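You operate a simulated robot arm through the tools that you are given. There is no shell and no other tool. Be economical: measure what you need, move in short steps, check, and stop when the job is done.

You are at the controls of a simulated robot arm. One attempt, no reset.

Task
Once the lamp is green, unhook the check box and switch the tester off.
Fine: plug on the ledge, clip on the park post, probe in the ledge cup; leave the guard open and the counters as they are.

It is judged by the outcome, as a careful person would: the job done as asked, and still so three seconds after it is handed in. It fails if anything else is knocked over, pushed out of place, dropped, spilled or broken.

Robot
A 7-joint arm with a two-finger parallel gripper, fixed in place. Base frame: the origin is at the foot of the arm, x ahead of it, y to its left, z up. Lengths are in m, angles in degrees, forces in N, time in s.
With the tool pointing down near the work surface it reaches from about 0.28 to 0.52 m from the base axis. Its first joint turns from -66.0 to 66.0 degrees. Payload 1.57 kg.
The tool frame sits at the grasp point between the pads (the TCP): z along the fingers, y along the line on which they close. The tips reach 0.03 m beyond it. Largest opening 0.11 m; finger width 0.024, thickness 0.012; the body of the gripper, 0.048 by 0.112 m, starts 0.078 m behind the TCP.
Orientation is that of the tool frame in the base frame, as [roll, pitch, yaw] about the fixed x, y, z axes, in that order (R = Rz(yaw) Ry(pitch) Rx(roll)). With the fingers straight down and closing along the base's y, the tool's x points along the base's -x, its y along +y and its z along -z.

Tools
- The arm moves only by the tool servo_tool. Its arguments are lists of equal length, an entry for each row: "gripper": the opening, from 0 (shut) to 1 (fully open); "delta_pos": the shift along the tool's x, y, z in units of 50 mm (1.0 is 50 mm), a list of three; "delta_rot": the turn, a rotation vector about the tool's x, y, z in units of 4 degrees (1.0 is 4 degrees), a list of three. In form: {"gripper": [gripper, ...], "delta_pos": [[tx, ty, tz], ...], "delta_rot": [[rx, ry, rz], ...]}. A call has 1 to 10 rows; each row shifts and turns the commanded pose from where the row before left it, along the tool's axes as they then stand. A call with a number of a shift or a turn outside -1 to 1 is refused whole. A row lasts 0.2 s, in which the tool goes at most 0.05 m and 8.6 degrees; a call with a longer step from one row to the next is refused whole, and so is a gripper value outside its range. Where a pose cannot be reached the arm comes as near as it can. A force on the tool above 60 N (or 10 N above the force at the start of the call, whichever is more), or a blocked arm, ends the call early, and 0.2 s more pass. The fingers move at their own pace (about 0.108 m/s each) and stop on an object; they squeeze with about 35 N. The grip force told is the motor's: it shows also when the fingers shut on nothing. Time passes only in rows, and 0.2 s behind the last, so rows that do not move let the fingers close. It gives the time, the measured TCP pose, the force on the tool (base axes), the opening and the grip force at its end, in the units of the frame above (readings bear some noise), and new pictures: "show" is both (left out), scene, wrist or none.
- Cameras (640 x 400 px; columns grow to the right, rows downward): "scene" is fixed at [0.1651, -0.3992, 1.389]; the picture's right is [0.74, -0.67, 0.00], its down [-0.47, -0.52, -0.71] and it looks along [0.48, 0.52, -0.71] (base axes); focal length 258 px, centre (320, 200). "wrist" rides on the gripper at [0.07, 0.016, -0.141] in the tool frame; the picture's right is [-0.23, 0.97, 0.00], its down [-0.85, -0.20, -0.48] and it looks along [-0.47, -0.11, 0.88] (tool axes); focal length 222 px, centre (320, 200). There is no depth. A picture from a camera that has moved, and an enlarged one, comes with that camera's place and axes in the base frame and with its lens.
- close_up(camera, box): a new picture of the part [left, top, right, bottom] of that camera's present view, enlarged. The clock stands still meanwhile.
- sign_off(): hands the job in; it is judged then, once.

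Work in short steps. Places have to be worked out from the pictures, the camera data and where the tool is seen: move nearer, look again, correct. Check each grasp and each placing, and mend what went wrong. You have 120 turns and 170 pictures in all, those below and enlarged ones among them. Open the gripper and draw the arm clear of the work before you hand the job in, unless the task says otherwise; then end with one line.

The tools are called as a command line: name --argument value ..., lists and objects as JSON in quotes. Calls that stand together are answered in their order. servo_tool: Moves the arm, as the interface text tells. Its arguments: {"type":"object","properties":{"gripper":{"type":"array","items":{"type":"number"}},"delta_pos":{"type":"array","items":{"type":"array","items":{"type":"number"}}},"delta_rot":{"type":"array","items":{"type":"array","items":{"type":"number"}}},"show":{"type":"string","enum":["both","scene","wrist","none"]}},"required":["gripper","delta_pos","delta_rot"]} The other tools are called the same way: close_up (camera, box) takes an enlarged picture of a part of a camera's view; sign_off () hands the job in.

At the start:

```text
t: 0.0
tcp_pos: [0.3854, 0.1774, 1.1325]
orientation: [-179.9, 0.0, -180.0]
force: [0.8, 0.3, 0.0]
width: 0.11
grasp_force: 0.1
```

scene: 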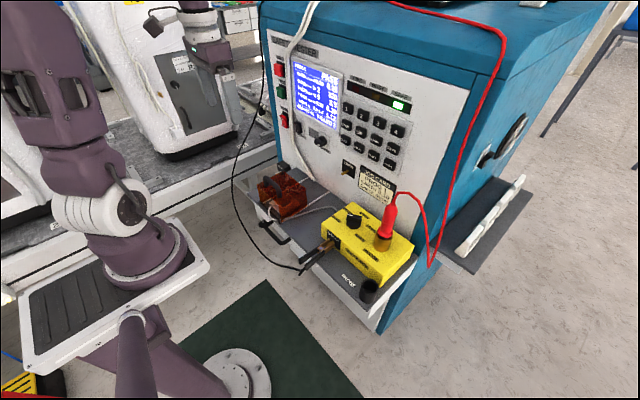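
wrist: 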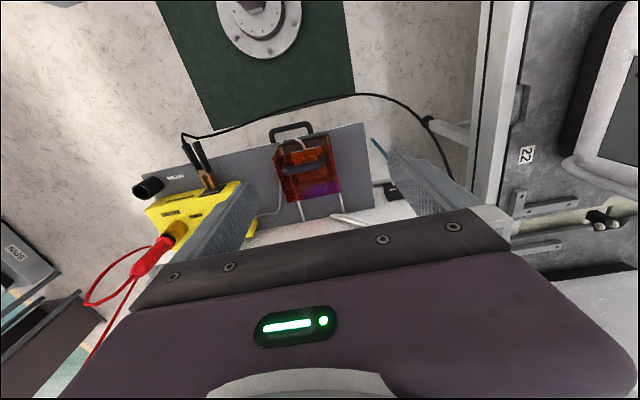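

The scene shows a tester with yellow check box on a ledge. I look closer at the panel and the ledge before moving.

close_up --camera "scene" --box '[230, 140, 430, 320]'

close_up --camera "scene" --box '[250, 20, 430, 210]'

close_up --camera "wrist" --box '[80, 80, 480, 300]'

```text
2.22 times, centred on (330, 230) of scene
camera zoom: at [0.1651, -0.3992, 1.389], right [0.74, -0.67, 0.0], down [-0.47, -0.52, -0.71], along [0.48, 0.52, -0.71], focal length 573 px, centre (298, 133)
```

zoom: 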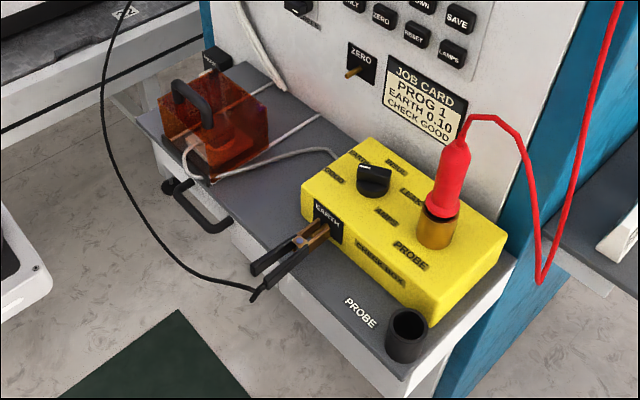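

```text
2.11 times, centred on (340, 115) of scene
camera zoom: at [0.1651, -0.3992, 1.389], right [0.74, -0.67, 0.0], down [-0.47, -0.52, -0.71], along [0.48, 0.52, -0.71], focal length 542 px, centre (278, 379)
```

zoom: 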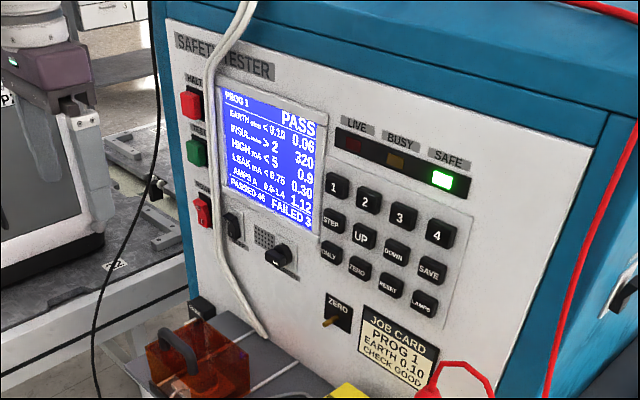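

```text
1.60 times, centred on (280, 190) of wrist
camera zoom: at [0.3156, 0.1953, 1.2736], right [0.23, 0.97, 0.0], down [0.85, -0.2, 0.48], along [0.47, -0.11, -0.88], focal length 355 px, centre (384, 216)
```

zoom: 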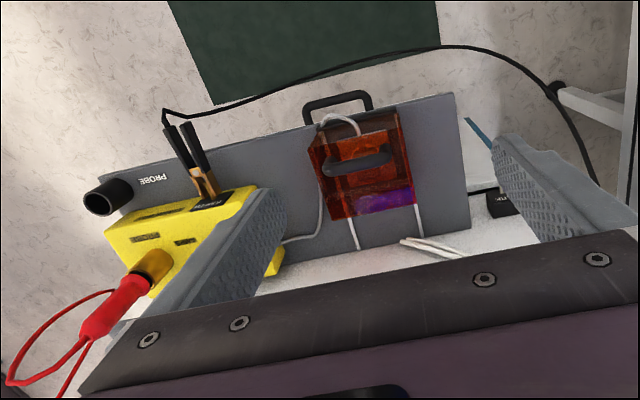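

SAFE is lit green and the display reads PASS. From triangulating both views, the probe cup top is near (0.449,-0.264,0.808) and the guard's handle near (0.457,0.129,0.857). I enlarge details.

close_up --camera "scene" --box '[240, 150, 320, 220]'

close_up --camera "scene" --box '[260, 50, 340, 150]'

close_up --camera "wrist" --box '[240, 110, 400, 230]'

close_up --camera "scene" --box '[300, 190, 430, 310]'

```text
5.71 times, centred on (280, 185) of scene
camera zoom: at [0.1651, -0.3992, 1.389], right [0.74, -0.67, 0.0], down [-0.47, -0.52, -0.71], along [0.48, 0.52, -0.71], focal length 1472 px, centre (549, 286)
```

zoom: 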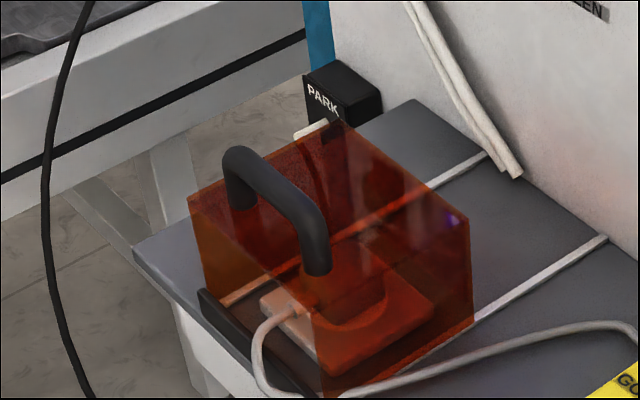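

```text
4.00 times, centred on (300, 100) of scene
camera zoom: at [0.1651, -0.3992, 1.389], right [0.74, -0.67, 0.0], down [-0.47, -0.52, -0.71], along [0.48, 0.52, -0.71], focal length 1031 px, centre (400, 600)
```

zoom: 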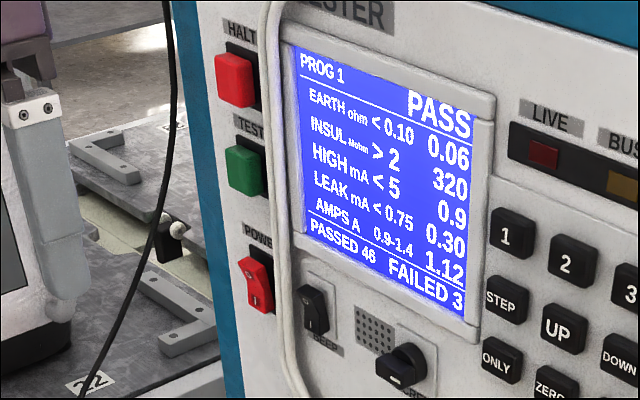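

```text
3.33 times, centred on (320, 170) of wrist
camera zoom: at [0.3156, 0.1953, 1.2736], right [0.23, 0.97, 0.0], down [0.85, -0.2, 0.48], along [0.47, -0.11, -0.88], focal length 740 px, centre (320, 300)
```

zoom: 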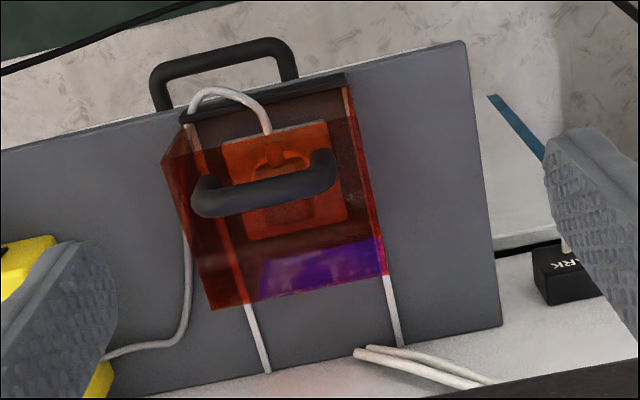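

```text
3.33 times, centred on (365, 250) of scene
camera zoom: at [0.1651, -0.3992, 1.389], right [0.74, -0.67, 0.0], down [-0.47, -0.52, -0.71], along [0.48, 0.52, -0.71], focal length 859 px, centre (170, 33)
```

zoom: 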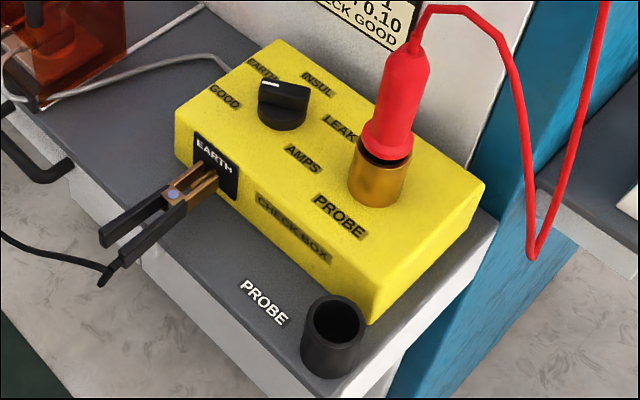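

Worked out: ledge top z≈0.77, x 0.418–0.637 (panel face at x≈0.637), power rocker near (0.63,0.30,0.94), PARK post near y≈0.28, probe standing vertical near (0.545,-0.22, 0.86–0.98), clip at about (0.37–0.48,-0.11,0.80). I move sideways at height toward the probe to see it better.

servo_tool --gripper '[1, 1, 1, 1, 1, 1, 1, 1]' --delta_pos '[[0, -0.95, 0], [0, -0.95, 0], [0, -0.95, 0], [0, -0.95, 0], [0, -0.95, 0], [0, -0.95, 0], [0, -0.95, 0], [0, -0.95, 0]]' --delta_rot '[[0, 0, 0], [0, 0, 0], [0, 0, 0], [0, 0, 0], [0, 0, 0], [0, 0, 0], [0, 0, 0], [0, 0, 0]]'

```text
t: 1.8
tcp_pos: [0.3839, -0.2018, 1.1338]
orientation: [180.0, 0.0, 179.9]
force: [0.7, -0.2, 0.4]
width: 0.1102
grasp_force: 0.0
camera wrist: at [0.3151, -0.1852, 1.2756], right [0.23, 0.97, 0.0], down [0.86, -0.2, 0.48], along [0.47, -0.11, -0.88], focal length 222 px, centre (320, 200)
```

scene: 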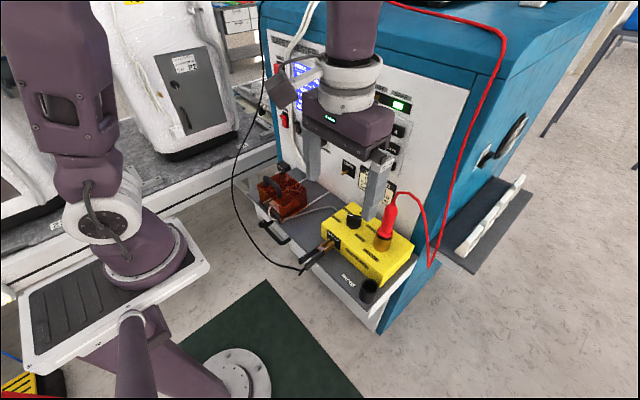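
wrist: 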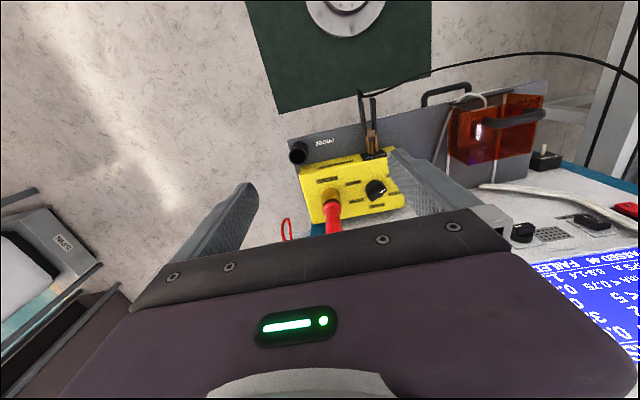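

The probe axis now triangulates to about (0.54,-0.213). I move forward at height to (0.50,-0.21) and check reach.

servo_tool --gripper '[1, 1, 1]' --delta_pos '[[-0.8, -0.1, 0], [-0.8, -0.1, 0], [-0.8, 0, 0]]' --delta_rot '[[0, 0, 0], [0, 0, 0], [0, 0, 0]]'

```text
t: 2.6
tcp_pos: [0.5055, -0.2129, 1.1335]
orientation: [179.9, 0.0, 179.9]
force: [0.3, -0.4, -0.1]
width: 0.1101
grasp_force: 0.0
camera wrist: at [0.4357, -0.1957, 1.2756], right [0.23, 0.97, 0.0], down [0.86, -0.2, 0.48], along [0.47, -0.11, -0.88], focal length 222 px, centre (320, 200)
```

scene: 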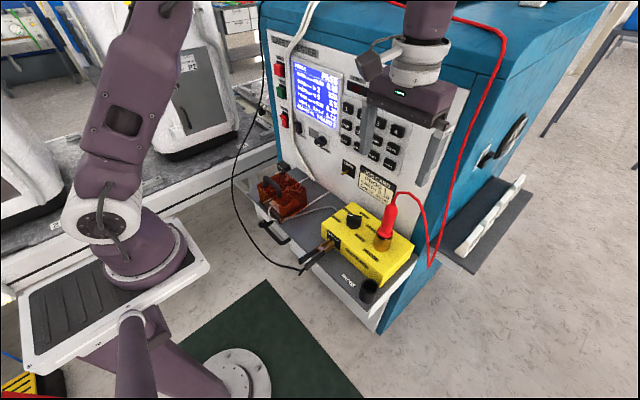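
wrist: 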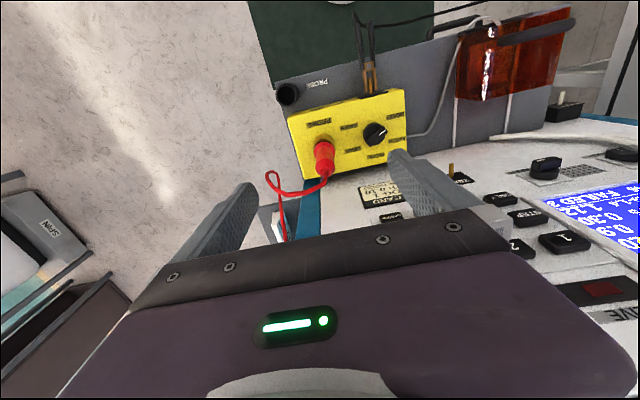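

Reach is fine. I enlarge the probe for accurate triangulation.

close_up --camera "wrist" --box '[260, 70, 420, 220]'

```text
2.67 times, centred on (340, 145) of wrist
camera zoom: at [0.4357, -0.1957, 1.2756], right [0.23, 0.97, 0.0], down [0.86, -0.2, 0.48], along [0.47, -0.11, -0.88], focal length 592 px, centre (267, 347)
```

zoom: 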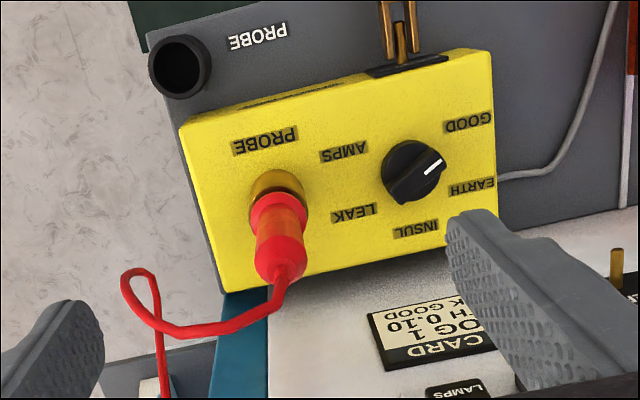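

Probe axis ≈ (0.552,-0.2145), red grip z 0.87–0.97; cup ≈ (0.449,-0.262, rim 0.808). I go above it and descend to z≈0.94 with open fingers.

servo_tool --gripper '[0.8, 0.8, 0.8, 0.8, 0.8, 0.8]' --delta_pos '[[-0.93, -0.03, 0], [0, 0, 0.8], [0, 0, 0.8], [0, 0, 0.8], [0, 0, 0.8], [0, 0, 0.7]]' --delta_rot '[[0, 0, 0], [0, 0, 0], [0, 0, 0], [0, 0, 0], [0, 0, 0], [0, 0, 0]]'

```text
t: 4.0
tcp_pos: [0.5513, -0.2126, 0.9352]
orientation: [-179.9, 0.0, 179.9]
force: [-0.6, 0.5, -0.7]
width: 0.0878
grasp_force: 0.1
camera wrist: at [0.4818, -0.196, 1.0768], right [0.23, 0.97, 0.0], down [0.85, -0.2, 0.48], along [0.47, -0.11, -0.88], focal length 222 px, centre (320, 200)
```

scene: 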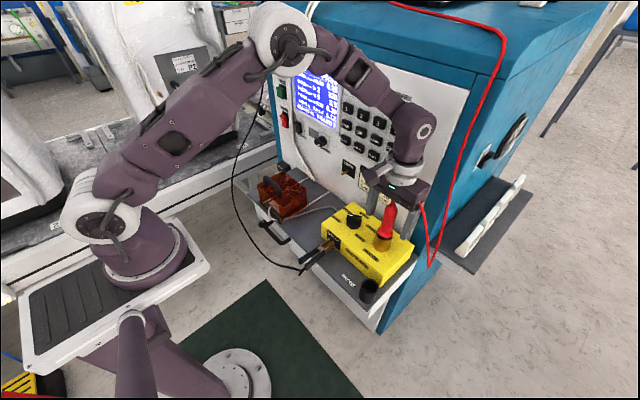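
wrist: 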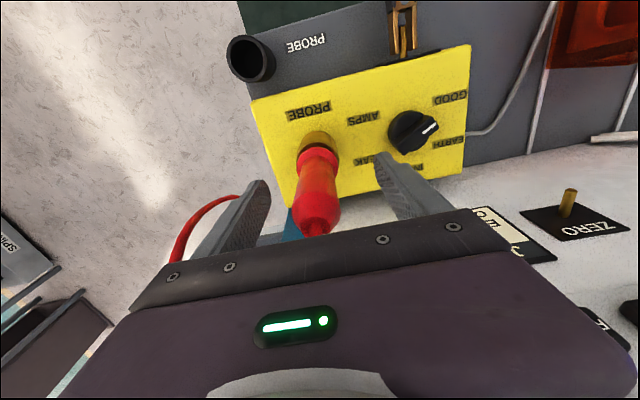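

Fingers straddle the probe, well centred. I lower slightly to 0.918 and close.

servo_tool --gripper '[0.8, 0, 0, 0]' --delta_pos '[[0, 0, 0.35], [0, 0, 0], [0, 0, 0], [0, 0, 0]]' --delta_rot '[[0, 0, 0], [0, 0, 0], [0, 0, 0], [0, 0, 0]]' --show "wrist"

```text
t: 5.0
tcp_pos: [0.5517, -0.2121, 0.9178]
orientation: [180.0, 0.0, -179.9]
force: [-0.1, -0.3, -0.7]
width: 0.0367
grasp_force: 35.4
camera wrist: at [0.4821, -0.1957, 1.0604], right [0.23, 0.97, 0.0], down [0.86, -0.2, 0.48], along [0.47, -0.11, -0.88], focal length 222 px, centre (320, 200)
```

wrist: 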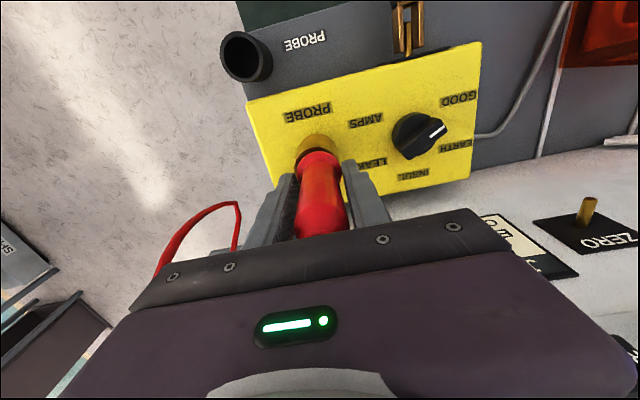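

Gripped at 37 mm width. I lift straight up slowly and check that the box stays.

servo_tool --gripper '[0, 0, 0, 0, 0]' --delta_pos '[[0, 0, -0.2], [0, 0, -0.4], [0, 0, -0.5], [0, 0, -0.6], [0, 0, -0.6]]' --delta_rot '[[0, 0, 0], [0, 0, 0], [0, 0, 0], [0, 0, 0], [0, 0, 0]]'

```text
t: 6.2
tcp_pos: [0.5505, -0.2148, 1.037]
orientation: [180.0, 0.0, 179.9]
force: [0.2, -0.4, -0.8]
width: 0.0366
grasp_force: 35.3
camera wrist: at [0.4819, -0.1969, 1.1781], right [0.23, 0.97, 0.0], down [0.86, -0.2, 0.48], along [0.47, -0.11, -0.88], focal length 222 px, centre (320, 200)
```

scene: 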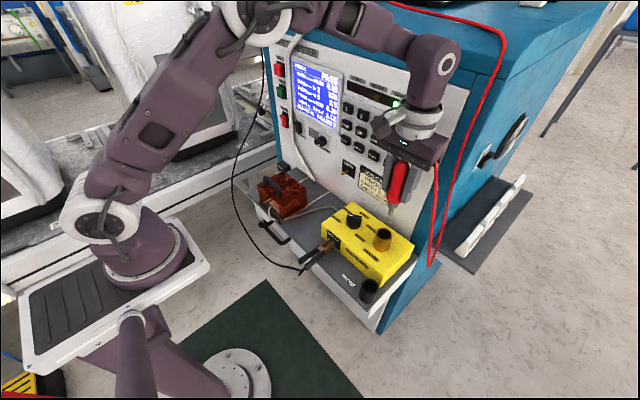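
wrist: 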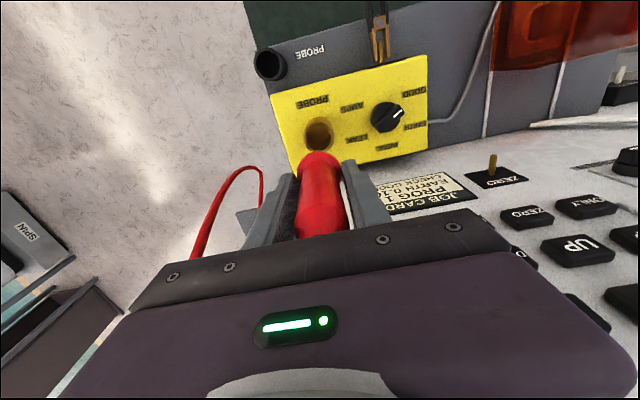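

Probe is free and the box didn't move. I check the probe tip length and straightness.

close_up --camera "scene" --box '[350, 130, 450, 310]'

```text
2.22 times, centred on (400, 220) of scene
camera zoom: at [0.1651, -0.3992, 1.389], right [0.74, -0.67, 0.0], down [-0.47, -0.52, -0.71], along [0.48, 0.52, -0.71], focal length 573 px, centre (142, 156)
```

zoom: 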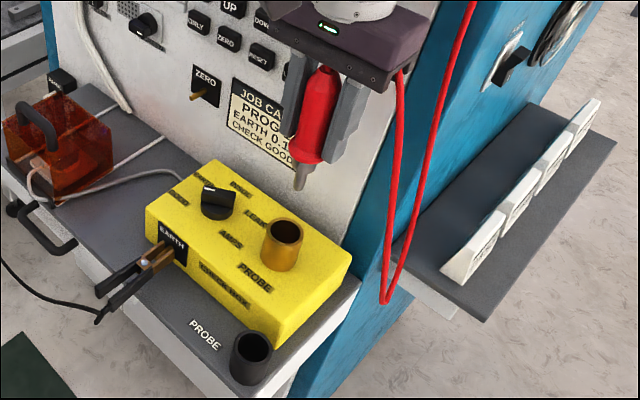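

Tip is ~87 mm below the TCP, flange ~46 mm below. I move over the cup at (0.449,-0.262), staying high.

servo_tool --gripper '[0, 0, 0, 0, 0]' --delta_pos '[[0.7, -0.32, 0], [0.7, -0.32, 0], [0.63, -0.31, 0], [0, 0, 0.8], [0, 0, 0.7]]' --delta_rot '[[0, 0, 0], [0, 0, 0], [0, 0, 0], [0, 0, 0], [0, 0, 0]]'

close_up --camera "scene" --box '[330, 210, 430, 310]'

close_up --camera "wrist" --box '[240, 80, 400, 240]'

```text
t: 7.4
tcp_pos: [0.452, -0.2612, 0.9614]
orientation: [180.0, 0.0, 180.0]
force: [0.4, 0.2, -0.6]
width: 0.0367
grasp_force: 35.0
camera wrist: at [0.3822, -0.244, 1.1027], right [0.23, 0.97, 0.0], down [0.85, -0.2, 0.48], along [0.47, -0.11, -0.88], focal length 222 px, centre (320, 200)
```

scene: 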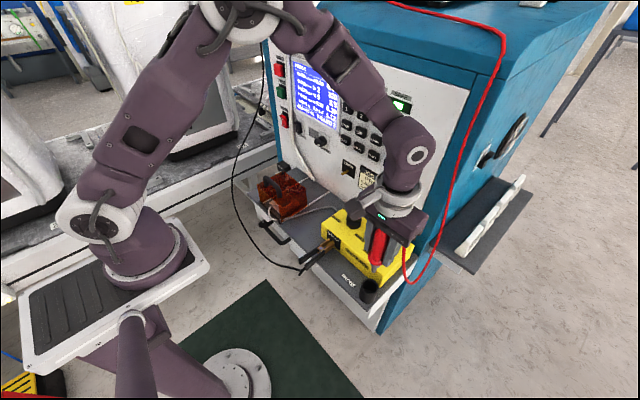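
wrist: 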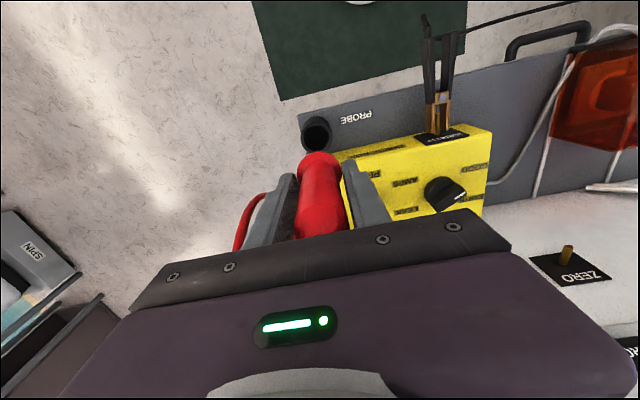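

```text
4.00 times, centred on (380, 260) of scene
camera zoom: at [0.1651, -0.3992, 1.389], right [0.74, -0.67, 0.0], down [-0.47, -0.52, -0.71], along [0.48, 0.52, -0.71], focal length 1031 px, centre (80, -40)
```

zoom: 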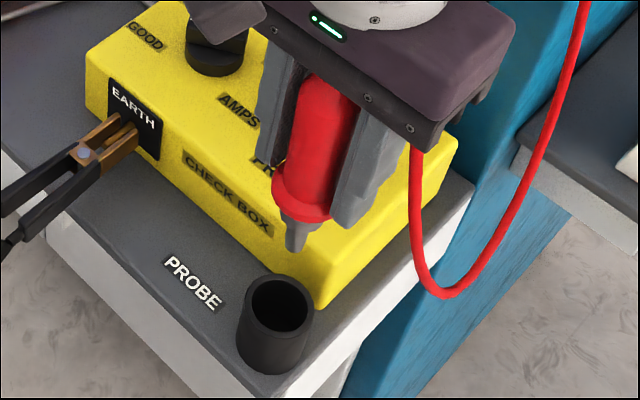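

```text
2.50 times, centred on (320, 160) of wrist
camera zoom: at [0.3822, -0.244, 1.1027], right [0.23, 0.97, 0.0], down [0.85, -0.2, 0.48], along [0.47, -0.11, -0.88], focal length 555 px, centre (320, 300)
```

zoom: 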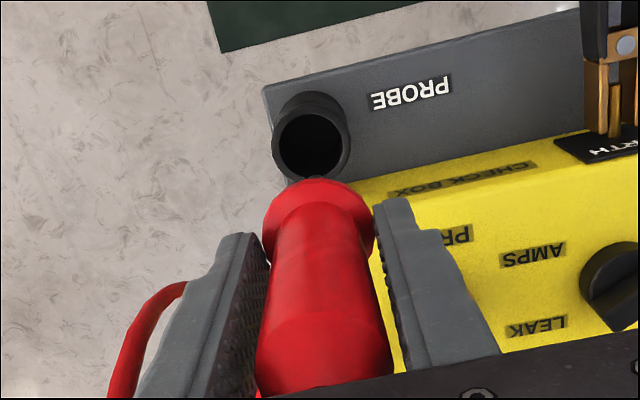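

Scene measurement puts the tip at (0.451,-0.264) and the cup at (0.452,-0.266): nearly aligned. I nudge 2 mm and descend so the tip just enters.

servo_tool --gripper '[0, 0, 0]' --delta_pos '[[0, -0.05, 0.4], [0, 0, 0.4], [0, 0, 0.6]]' --delta_rot '[[0, 0, 0], [0, 0, 0], [0, 0, 0]]' --show "none"

close_up --camera "scene" --box '[330, 210, 430, 310]'

```text
t: 8.2
tcp_pos: [0.4503, -0.2624, 0.8888]
orientation: [-180.0, 0.0, 180.0]
force: [0.0, 0.1, -0.7]
width: 0.037
grasp_force: 35.0
```

```text
4.00 times, centred on (380, 260) of scene
camera zoom: at [0.1651, -0.3992, 1.389], right [0.74, -0.67, 0.0], down [-0.47, -0.52, -0.71], along [0.48, 0.52, -0.71], focal length 1031 px, centre (80, -40)
```

zoom: 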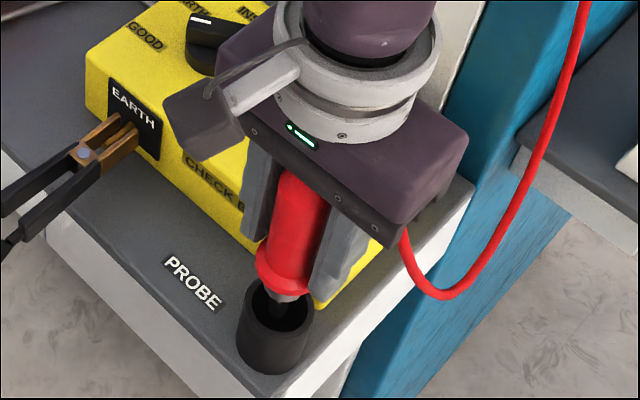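

Tip is in the cup with no contact. I lower the remaining ~35 mm in small steps.

servo_tool --gripper '[0, 0, 0, 0]' --delta_pos '[[0, 0, 0.25], [0, 0, 0.2], [0, 0, 0.12], [0, 0, 0.08]]' --delta_rot '[[0, 0, 0], [0, 0, 0], [0, 0, 0], [0, 0, 0]]' --show "none"

close_up --camera "scene" --box '[330, 210, 430, 310]'

```text
t: 9.2
tcp_pos: [0.4501, -0.2635, 0.8577]
orientation: [180.0, 0.0, -180.0]
force: [0.4, -0.2, -1.0]
width: 0.0369
grasp_force: 34.7
```

```text
4.00 times, centred on (380, 260) of scene
camera zoom: at [0.1651, -0.3992, 1.389], right [0.74, -0.67, 0.0], down [-0.47, -0.52, -0.71], along [0.48, 0.52, -0.71], focal length 1031 px, centre (80, -40)
```

zoom: 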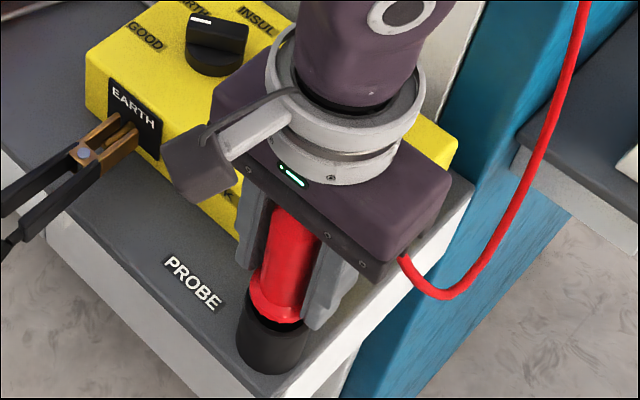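

Nearly seated. I continue down in 2 mm steps until contact shows.

servo_tool --gripper '[0, 0, 0]' --delta_pos '[[0, 0, 0.05], [0, 0, 0.05], [0, 0, 0.04]]' --delta_rot '[[0, 0, 0], [0, 0, 0], [0, 0, 0]]' --show "none"

close_up --camera "scene" --box '[330, 210, 430, 310]'

```text
t: 10.0
tcp_pos: [0.449, -0.2629, 0.8509]
orientation: [-179.9, 0.2, 179.9]
force: [0.0, -2.6, 25.1]
width: 0.037
grasp_force: 35.1
```

```text
4.00 times, centred on (380, 260) of scene
camera zoom: at [0.1647, -0.399, 1.3891], right [0.74, -0.67, 0.0], down [-0.47, -0.52, -0.71], along [0.48, 0.52, -0.71], focal length 1031 px, centre (80, -40)
```

zoom: 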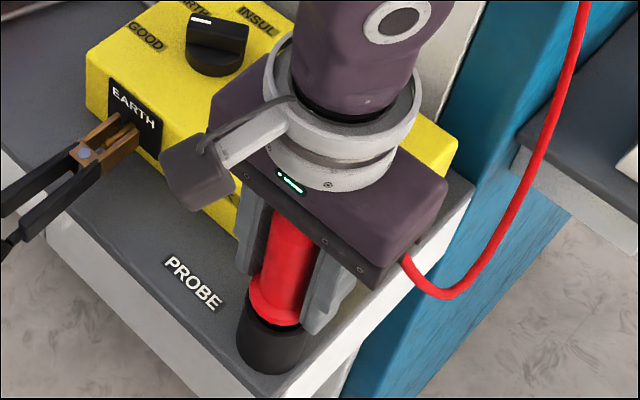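

Contact force 25 N: the flange is seated on the cup rim. I release and rise.

servo_tool --gripper '[0.6, 0.6, 0.6, 0.6, 0.6, 0.6, 0.6]' --delta_pos '[[0, 0, -0.05], [0, 0, 0], [0, 0, -0.6], [0, 0, -0.8], [0, 0, -0.8], [0, 0, -0.8], [0, 0, 0]]' --delta_rot '[[0, 0, 0], [0, 0, 0], [0, 0, 0], [0, 0, 0], [0, 0, 0], [0, 0, 0], [0, 0, 0]]'

close_up --camera "scene" --box '[330, 210, 430, 310]'

```text
t: 11.6
tcp_pos: [0.451, -0.2643, 1.0059]
orientation: [179.9, 0.0, -180.0]
force: [-0.4, -0.4, 0.1]
width: 0.066
grasp_force: 0.1
camera wrist: at [0.3816, -0.2471, 1.1472], right [0.23, 0.97, 0.0], down [0.86, -0.2, 0.48], along [0.47, -0.11, -0.88], focal length 222 px, centre (320, 200)
```

scene: 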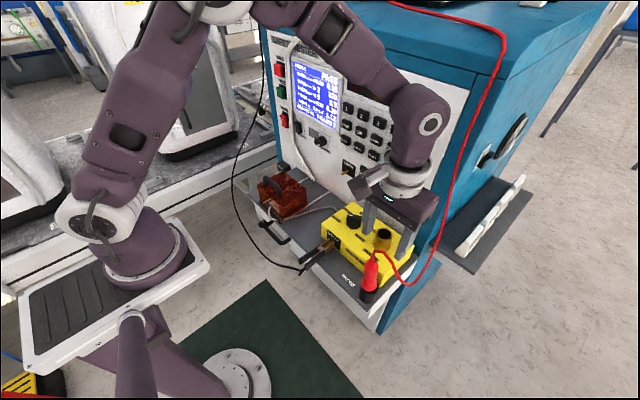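
wrist: 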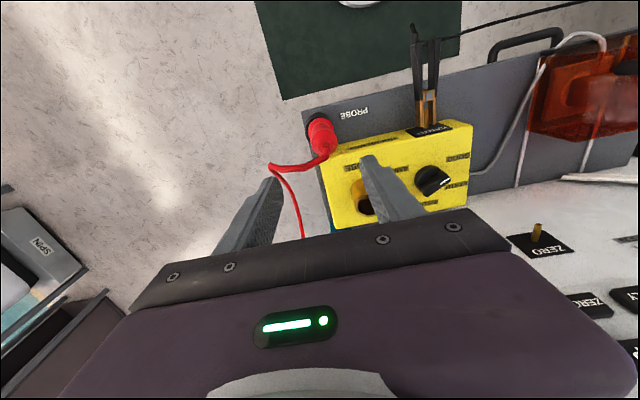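

```text
4.00 times, centred on (380, 260) of scene
camera zoom: at [0.1651, -0.3992, 1.389], right [0.74, -0.67, 0.0], down [-0.47, -0.52, -0.71], along [0.48, 0.52, -0.71], focal length 1031 px, centre (80, -40)
```

zoom: 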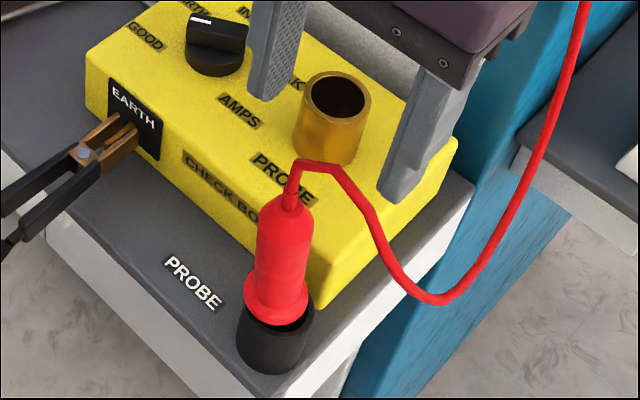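

Probe stands in the cup. Now the clip: I move to above it, at (0.36,-0.11), to measure.

servo_tool --gripper '[0.6, 0.6, 0.6, 0.6]' --delta_pos '[[0.5, 0.8, 0], [0.5, 0.8, 0], [0.5, 0.8, 0], [0.3, 0.7, 0]]' --delta_rot '[[0, 0, 0], [0, 0, 0], [0, 0, 0], [0, 0, 0]]'

close_up --camera "wrist" --box '[220, 60, 420, 220]'

```text
t: 12.6
tcp_pos: [0.3592, -0.1069, 1.0009]
orientation: [180.0, -0.1, 179.9]
force: [-0.3, -1.1, -0.5]
width: 0.066
grasp_force: 0.0
camera wrist: at [0.2884, -0.09, 1.1437], right [0.23, 0.97, 0.0], down [0.85, -0.2, 0.48], along [0.47, -0.11, -0.88], focal length 222 px, centre (320, 200)
```

scene: 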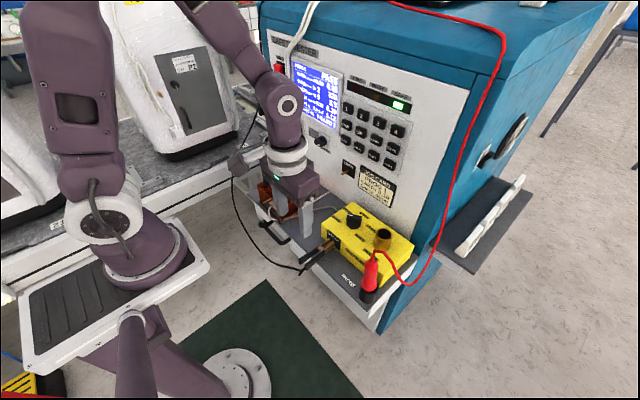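
wrist: 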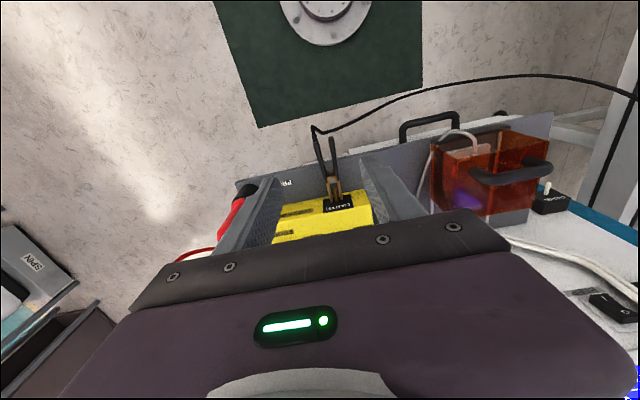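

```text
2.50 times, centred on (320, 140) of wrist
camera zoom: at [0.2884, -0.09, 1.1437], right [0.23, 0.97, 0.0], down [0.85, -0.2, 0.48], along [0.47, -0.11, -0.88], focal length 555 px, centre (320, 350)
```

zoom: 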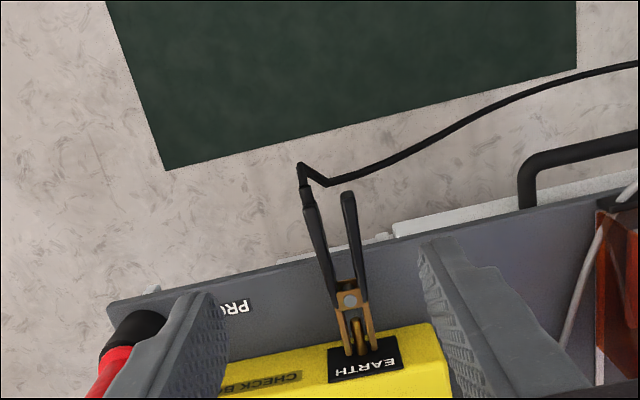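

Pivot at about (0.448,-0.106,0.79), handle ends near x≈0.376, spreading ±15 mm. I'll grasp the handles at x≈0.405, just ahead of the ledge's front edge; first to z 0.85.

servo_tool --gripper '[0.6, 0.6, 0.6, 0.6]' --delta_pos '[[-0.92, 0.02, 0], [0, 0, 0.9], [0, 0, 1.0], [0, 0, 1.0]]' --delta_rot '[[0, 0, 0], [0, 0, 0], [0, 0, 0], [0, 0, 0]]'

close_up --camera "scene" --box '[270, 190, 380, 290]'

close_up --camera "wrist" --box '[220, 60, 420, 220]'

```text
t: 13.6
tcp_pos: [0.4017, -0.108, 0.8551]
orientation: [179.9, 0.0, 179.9]
force: [1.0, -0.4, -0.3]
width: 0.066
grasp_force: 0.1
camera wrist: at [0.3323, -0.091, 0.9977], right [0.23, 0.97, 0.0], down [0.85, -0.2, 0.48], along [0.47, -0.11, -0.88], focal length 222 px, centre (320, 200)
```

scene: 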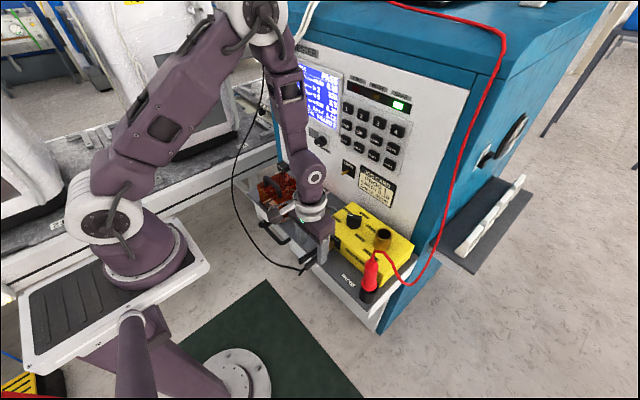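
wrist: 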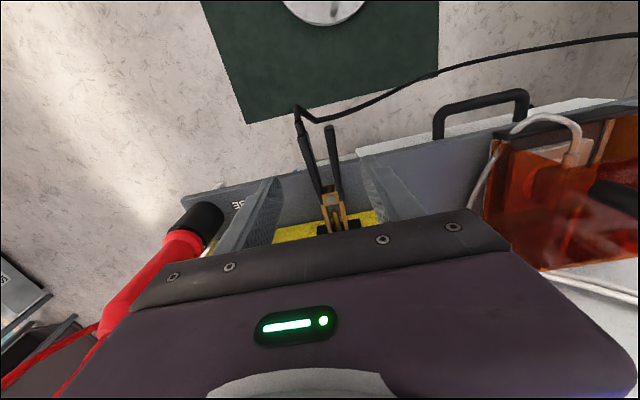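

```text
4.00 times, centred on (325, 240) of scene
camera zoom: at [0.1651, -0.3992, 1.389], right [0.74, -0.67, 0.0], down [-0.47, -0.52, -0.71], along [0.48, 0.52, -0.71], focal length 1031 px, centre (300, 40)
```

zoom: 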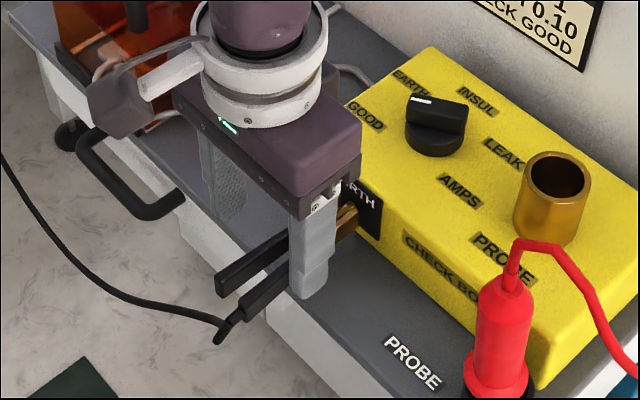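

```text
2.50 times, centred on (320, 140) of wrist
camera zoom: at [0.3323, -0.091, 0.9977], right [0.23, 0.97, 0.0], down [0.85, -0.2, 0.48], along [0.47, -0.11, -0.88], focal length 555 px, centre (320, 350)
```

zoom: 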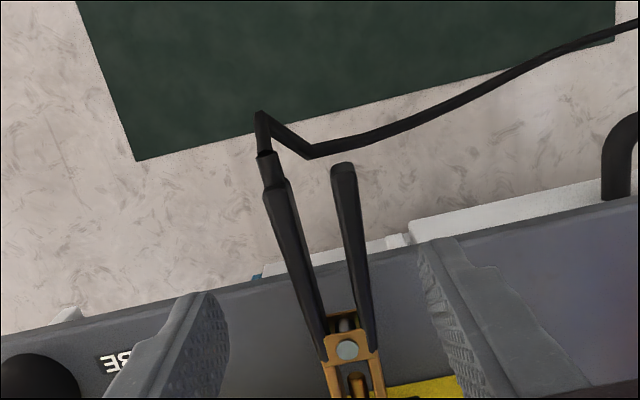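

Handles centre at y≈-0.105 confirmed. I descend to z≈0.803 and close.

servo_tool --gripper '[0.6, 0.6, 0, 0, 0]' --delta_pos '[[-0.05, 0.06, 0.6], [0, 0, 0.45], [0, 0, 0], [0, 0, 0], [0, 0, 0]]' --delta_rot '[[0, 0, 0], [0, 0, 0], [0, 0, 0], [0, 0, 0], [0, 0, 0]]' --show "wrist"

close_up --camera "scene" --box '[270, 190, 380, 290]'

```text
t: 14.8
tcp_pos: [0.4075, -0.1048, 0.8039]
orientation: [179.9, 0.0, -179.9]
force: [0.5, -0.3, 0.7]
width: 0.0283
grasp_force: 34.7
camera wrist: at [0.3377, -0.0883, 0.9461], right [0.23, 0.97, 0.0], down [0.85, -0.2, 0.48], along [0.47, -0.11, -0.88], focal length 222 px, centre (320, 200)
```

wrist: 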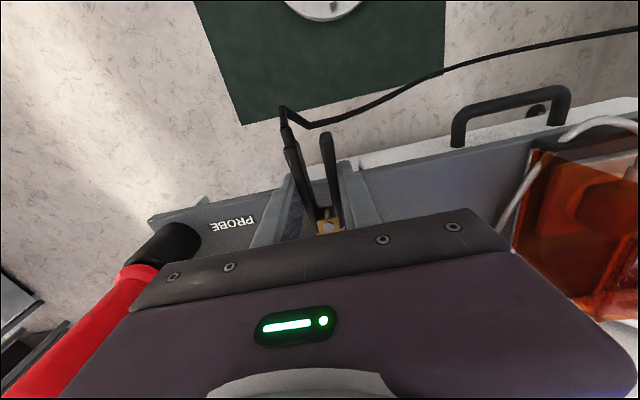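

```text
4.00 times, centred on (325, 240) of scene
camera zoom: at [0.1651, -0.3992, 1.389], right [0.74, -0.67, 0.0], down [-0.47, -0.52, -0.71], along [0.48, 0.52, -0.71], focal length 1031 px, centre (300, 40)
```

zoom: 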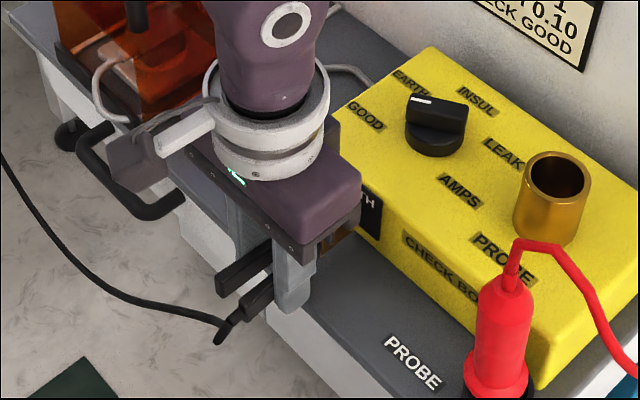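

Handles gripped (28 mm). I pull straight back in -x, gently.

servo_tool --gripper '[0, 0, 0, 0]' --delta_pos '[[0.2, 0, 0], [0.3, 0, 0], [0.3, 0, 0], [0.3, 0, 0]]' --delta_rot '[[0, 0, 0], [0, 0, 0], [0, 0, 0], [0, 0, 0]]' --show "wrist"

close_up --camera "scene" --box '[270, 190, 380, 290]'

```text
t: 15.8
tcp_pos: [0.3532, -0.1044, 0.8045]
orientation: [180.0, 0.1, -180.0]
force: [-0.2, -0.3, 0.7]
width: 0.0282
grasp_force: 34.9
camera wrist: at [0.2842, -0.0872, 0.9471], right [0.23, 0.97, 0.0], down [0.85, -0.2, 0.48], along [0.47, -0.11, -0.88], focal length 222 px, centre (320, 200)
```

wrist: 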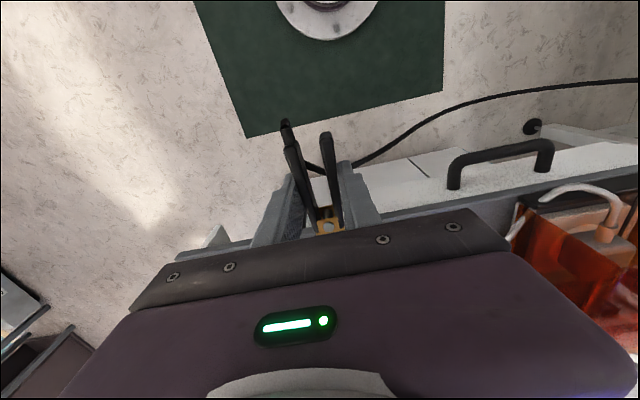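

```text
4.00 times, centred on (325, 240) of scene
camera zoom: at [0.1651, -0.3992, 1.389], right [0.74, -0.67, 0.0], down [-0.47, -0.52, -0.71], along [0.48, 0.52, -0.71], focal length 1031 px, centre (300, 40)
```

zoom: 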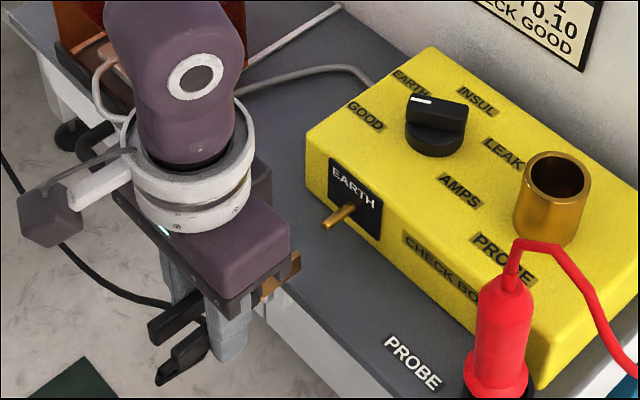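

Clip is off; the earth pin tip measures (0.461,-0.1055,0.786), so the clip centre sits ~18 mm below TCP and the pin tip was ~54 mm ahead of it. I lift and carry toward the PARK post, at a safe height.

servo_tool --gripper '[0, 0, 0, 0, 0, 0, 0, 0, 0]' --delta_pos '[[0.3, 0, -0.5], [0, 0, -0.9], [0, 0, -0.9], [0, 0, -0.9], [0, 0.9, -0.3], [0, 0.9, 0], [0, 0.9, 0], [0, 0.9, 0], [0, 0.9, 0]]' --delta_rot '[[0, 0, 0], [0, 0, 0], [0, 0, 0], [0, 0, 0], [0, 0, 0], [0, 0, 0], [0, 0, 0], [0, 0, 0], [0, 0, 0]]'

close_up --camera "wrist" --box '[320, 100, 600, 280]'

close_up --camera "scene" --box '[230, 140, 320, 220]'

```text
t: 17.8
tcp_pos: [0.3368, 0.12, 0.9822]
orientation: [180.0, 0.1, 179.9]
force: [-0.4, 0.0, -0.4]
width: 0.0284
grasp_force: 35.0
camera wrist: at [0.2677, 0.137, 1.1245], right [0.23, 0.97, 0.0], down [0.86, -0.2, 0.48], along [0.47, -0.11, -0.88], focal length 222 px, centre (320, 200)
```

scene: 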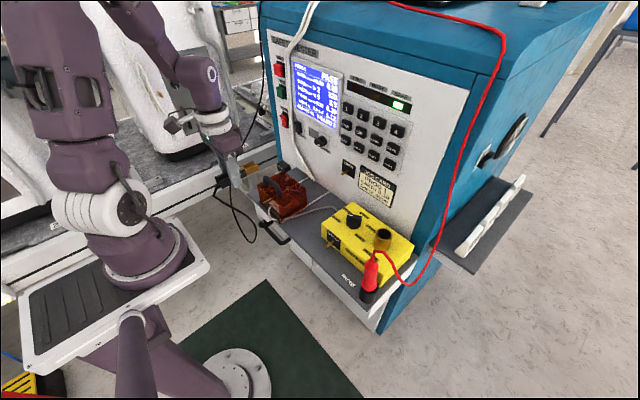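
wrist: 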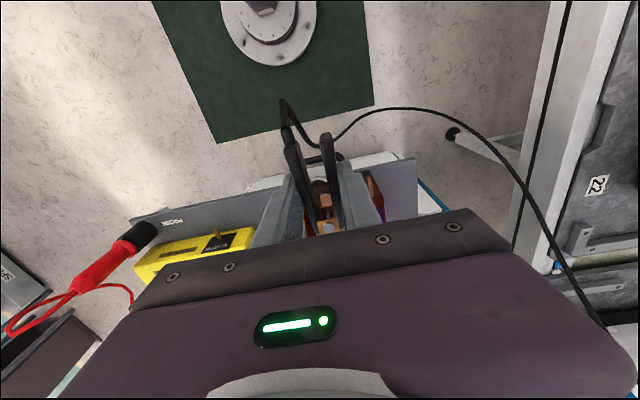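

```text
2.22 times, centred on (460, 190) of wrist
camera zoom: at [0.2677, 0.137, 1.1245], right [0.23, 0.97, 0.0], down [0.86, -0.2, 0.48], along [0.47, -0.11, -0.88], focal length 494 px, centre (9, 222)
```

zoom: 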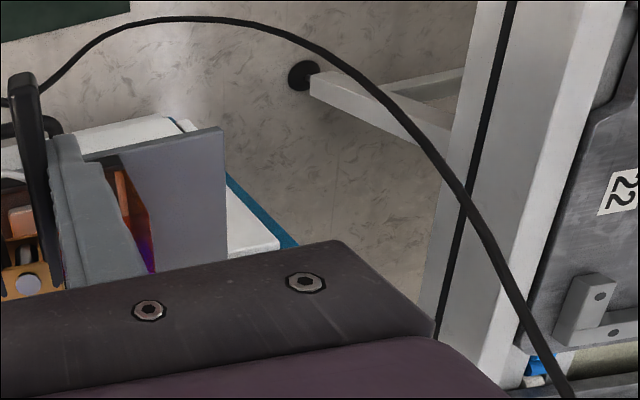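

```text
5.00 times, centred on (275, 180) of scene
camera zoom: at [0.1651, -0.3992, 1.389], right [0.74, -0.67, 0.0], down [-0.47, -0.52, -0.71], along [0.48, 0.52, -0.71], focal length 1288 px, centre (545, 300)
```

zoom: 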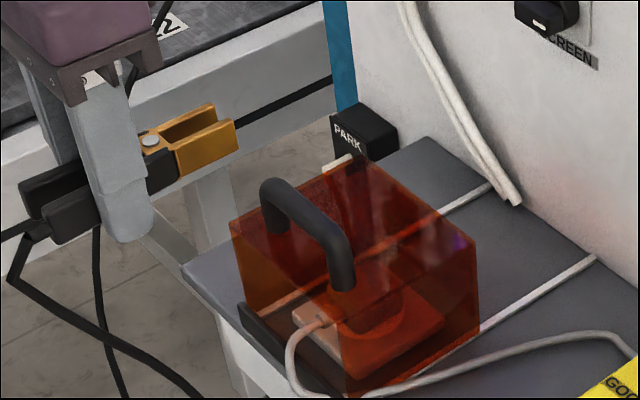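

The wrist view doesn't show the post from here. I rise and shift so it comes into the wrist view for a good fix.

servo_tool --gripper '[0, 0, 0, 0]' --delta_pos '[[0, 0.5, -0.8], [0, 0.5, -0.8], [0, 0.3, -0.8], [0, 0, -0.6]]' --delta_rot '[[0, 0, 0], [0, 0, 0], [0, 0, 0], [0, 0, 0]]' --show "wrist"

close_up --camera "wrist" --box '[320, 120, 440, 220]'

close_up --camera "scene" --box '[250, 140, 330, 200]'

```text
t: 18.8
tcp_pos: [0.3376, 0.1844, 1.1338]
orientation: [179.9, 0.0, -180.0]
force: [-0.4, 0.7, -0.4]
width: 0.0284
grasp_force: 35.1
camera wrist: at [0.2678, 0.2022, 1.2747], right [0.23, 0.97, 0.0], down [0.86, -0.2, 0.48], along [0.47, -0.11, -0.88], focal length 222 px, centre (320, 200)
```

wrist: 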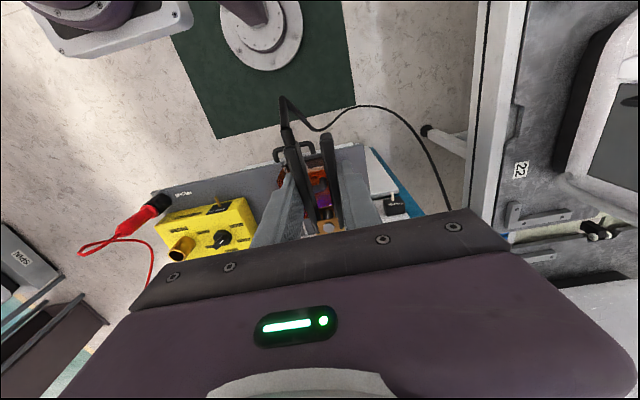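

```text
4.00 times, centred on (380, 170) of wrist
camera zoom: at [0.2678, 0.2022, 1.2747], right [0.23, 0.97, 0.0], down [0.86, -0.2, 0.48], along [0.47, -0.11, -0.88], focal length 888 px, centre (80, 320)
```

zoom: 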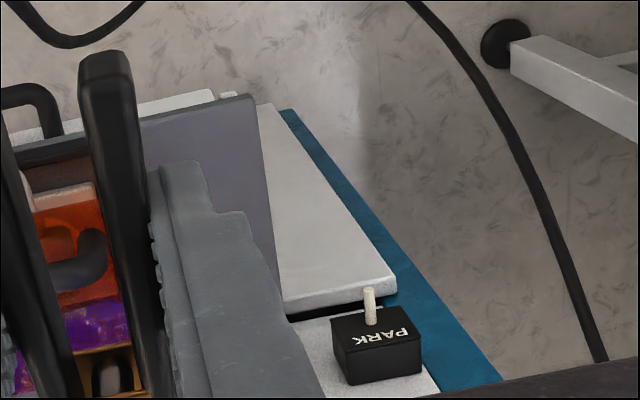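

```text
6.67 times, centred on (290, 170) of scene
camera zoom: at [0.1651, -0.3992, 1.389], right [0.74, -0.67, 0.0], down [-0.47, -0.52, -0.71], along [0.48, 0.52, -0.71], focal length 1718 px, centre (520, 400)
```

zoom: 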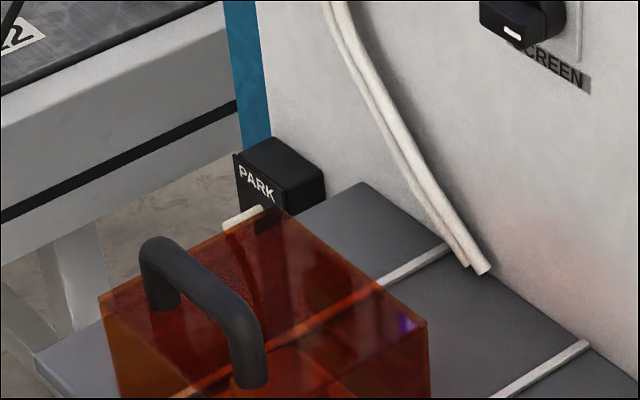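

The PARK post triangulates consistently: base (0.617,0.33,0.711) to tip (0.594,0.334,0.709), pointing to -x, outside the ledge's left edge (y=0.248). So the target TCP when clipped is ≈(0.540,0.332,0.728). I go to (0.45,0.332) and descend partly.

servo_tool --gripper '[0, 0, 0, 0, 0, 0, 0, 0]' --delta_pos '[[-0.5, 0.75, 0], [-0.6, 0.75, 0], [-0.6, 0.75, 0], [-0.5, 0.7, 0], [0, 0, 0.9], [0, 0, 0.9], [0, 0, 0.9], [0, 0, 0.9]]' --delta_rot '[[0, 0, 0], [0, 0, 0], [0, 0, 0], [0, 0, 0], [0, 0, 0], [0, 0, 0], [0, 0, 0], [0, 0, 0]]'

close_up --camera "scene" --box '[210, 100, 330, 220]'

```text
t: 20.6
tcp_pos: [0.4487, 0.3326, 0.9524]
orientation: [179.9, -0.1, -180.0]
force: [-0.1, -0.4, -1.3]
width: 0.0284
grasp_force: 35.5
camera wrist: at [0.3786, 0.3491, 1.094], right [0.23, 0.97, 0.0], down [0.85, -0.2, 0.48], along [0.47, -0.11, -0.88], focal length 222 px, centre (320, 200)
```

scene: 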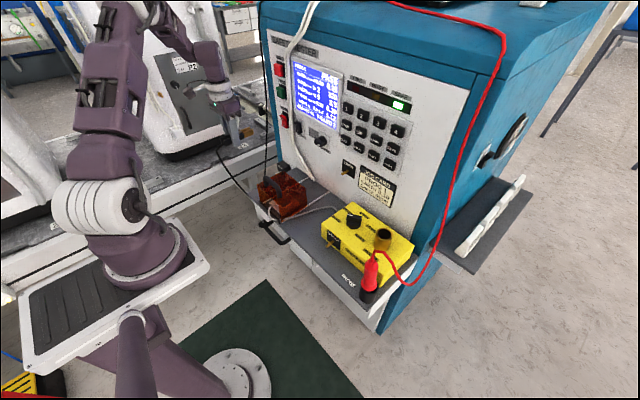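
wrist: 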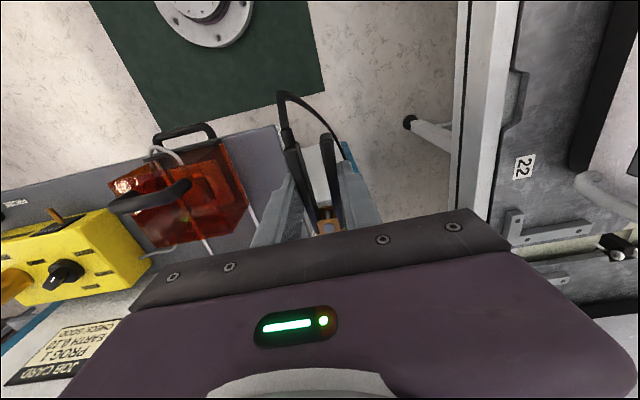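

```text
3.33 times, centred on (270, 160) of scene
camera zoom: at [0.1651, -0.3992, 1.389], right [0.74, -0.67, 0.0], down [-0.47, -0.52, -0.71], along [0.48, 0.52, -0.71], focal length 859 px, centre (487, 333)
```

zoom: 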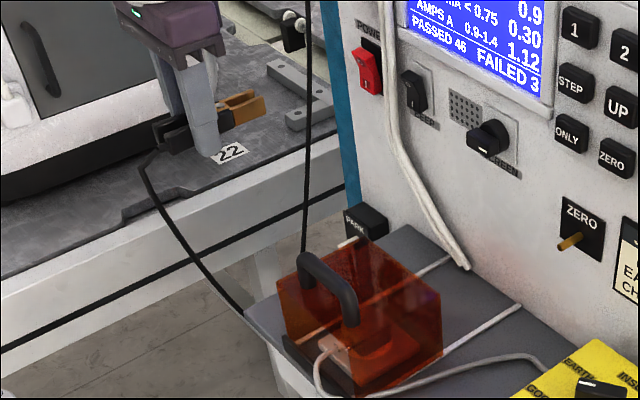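

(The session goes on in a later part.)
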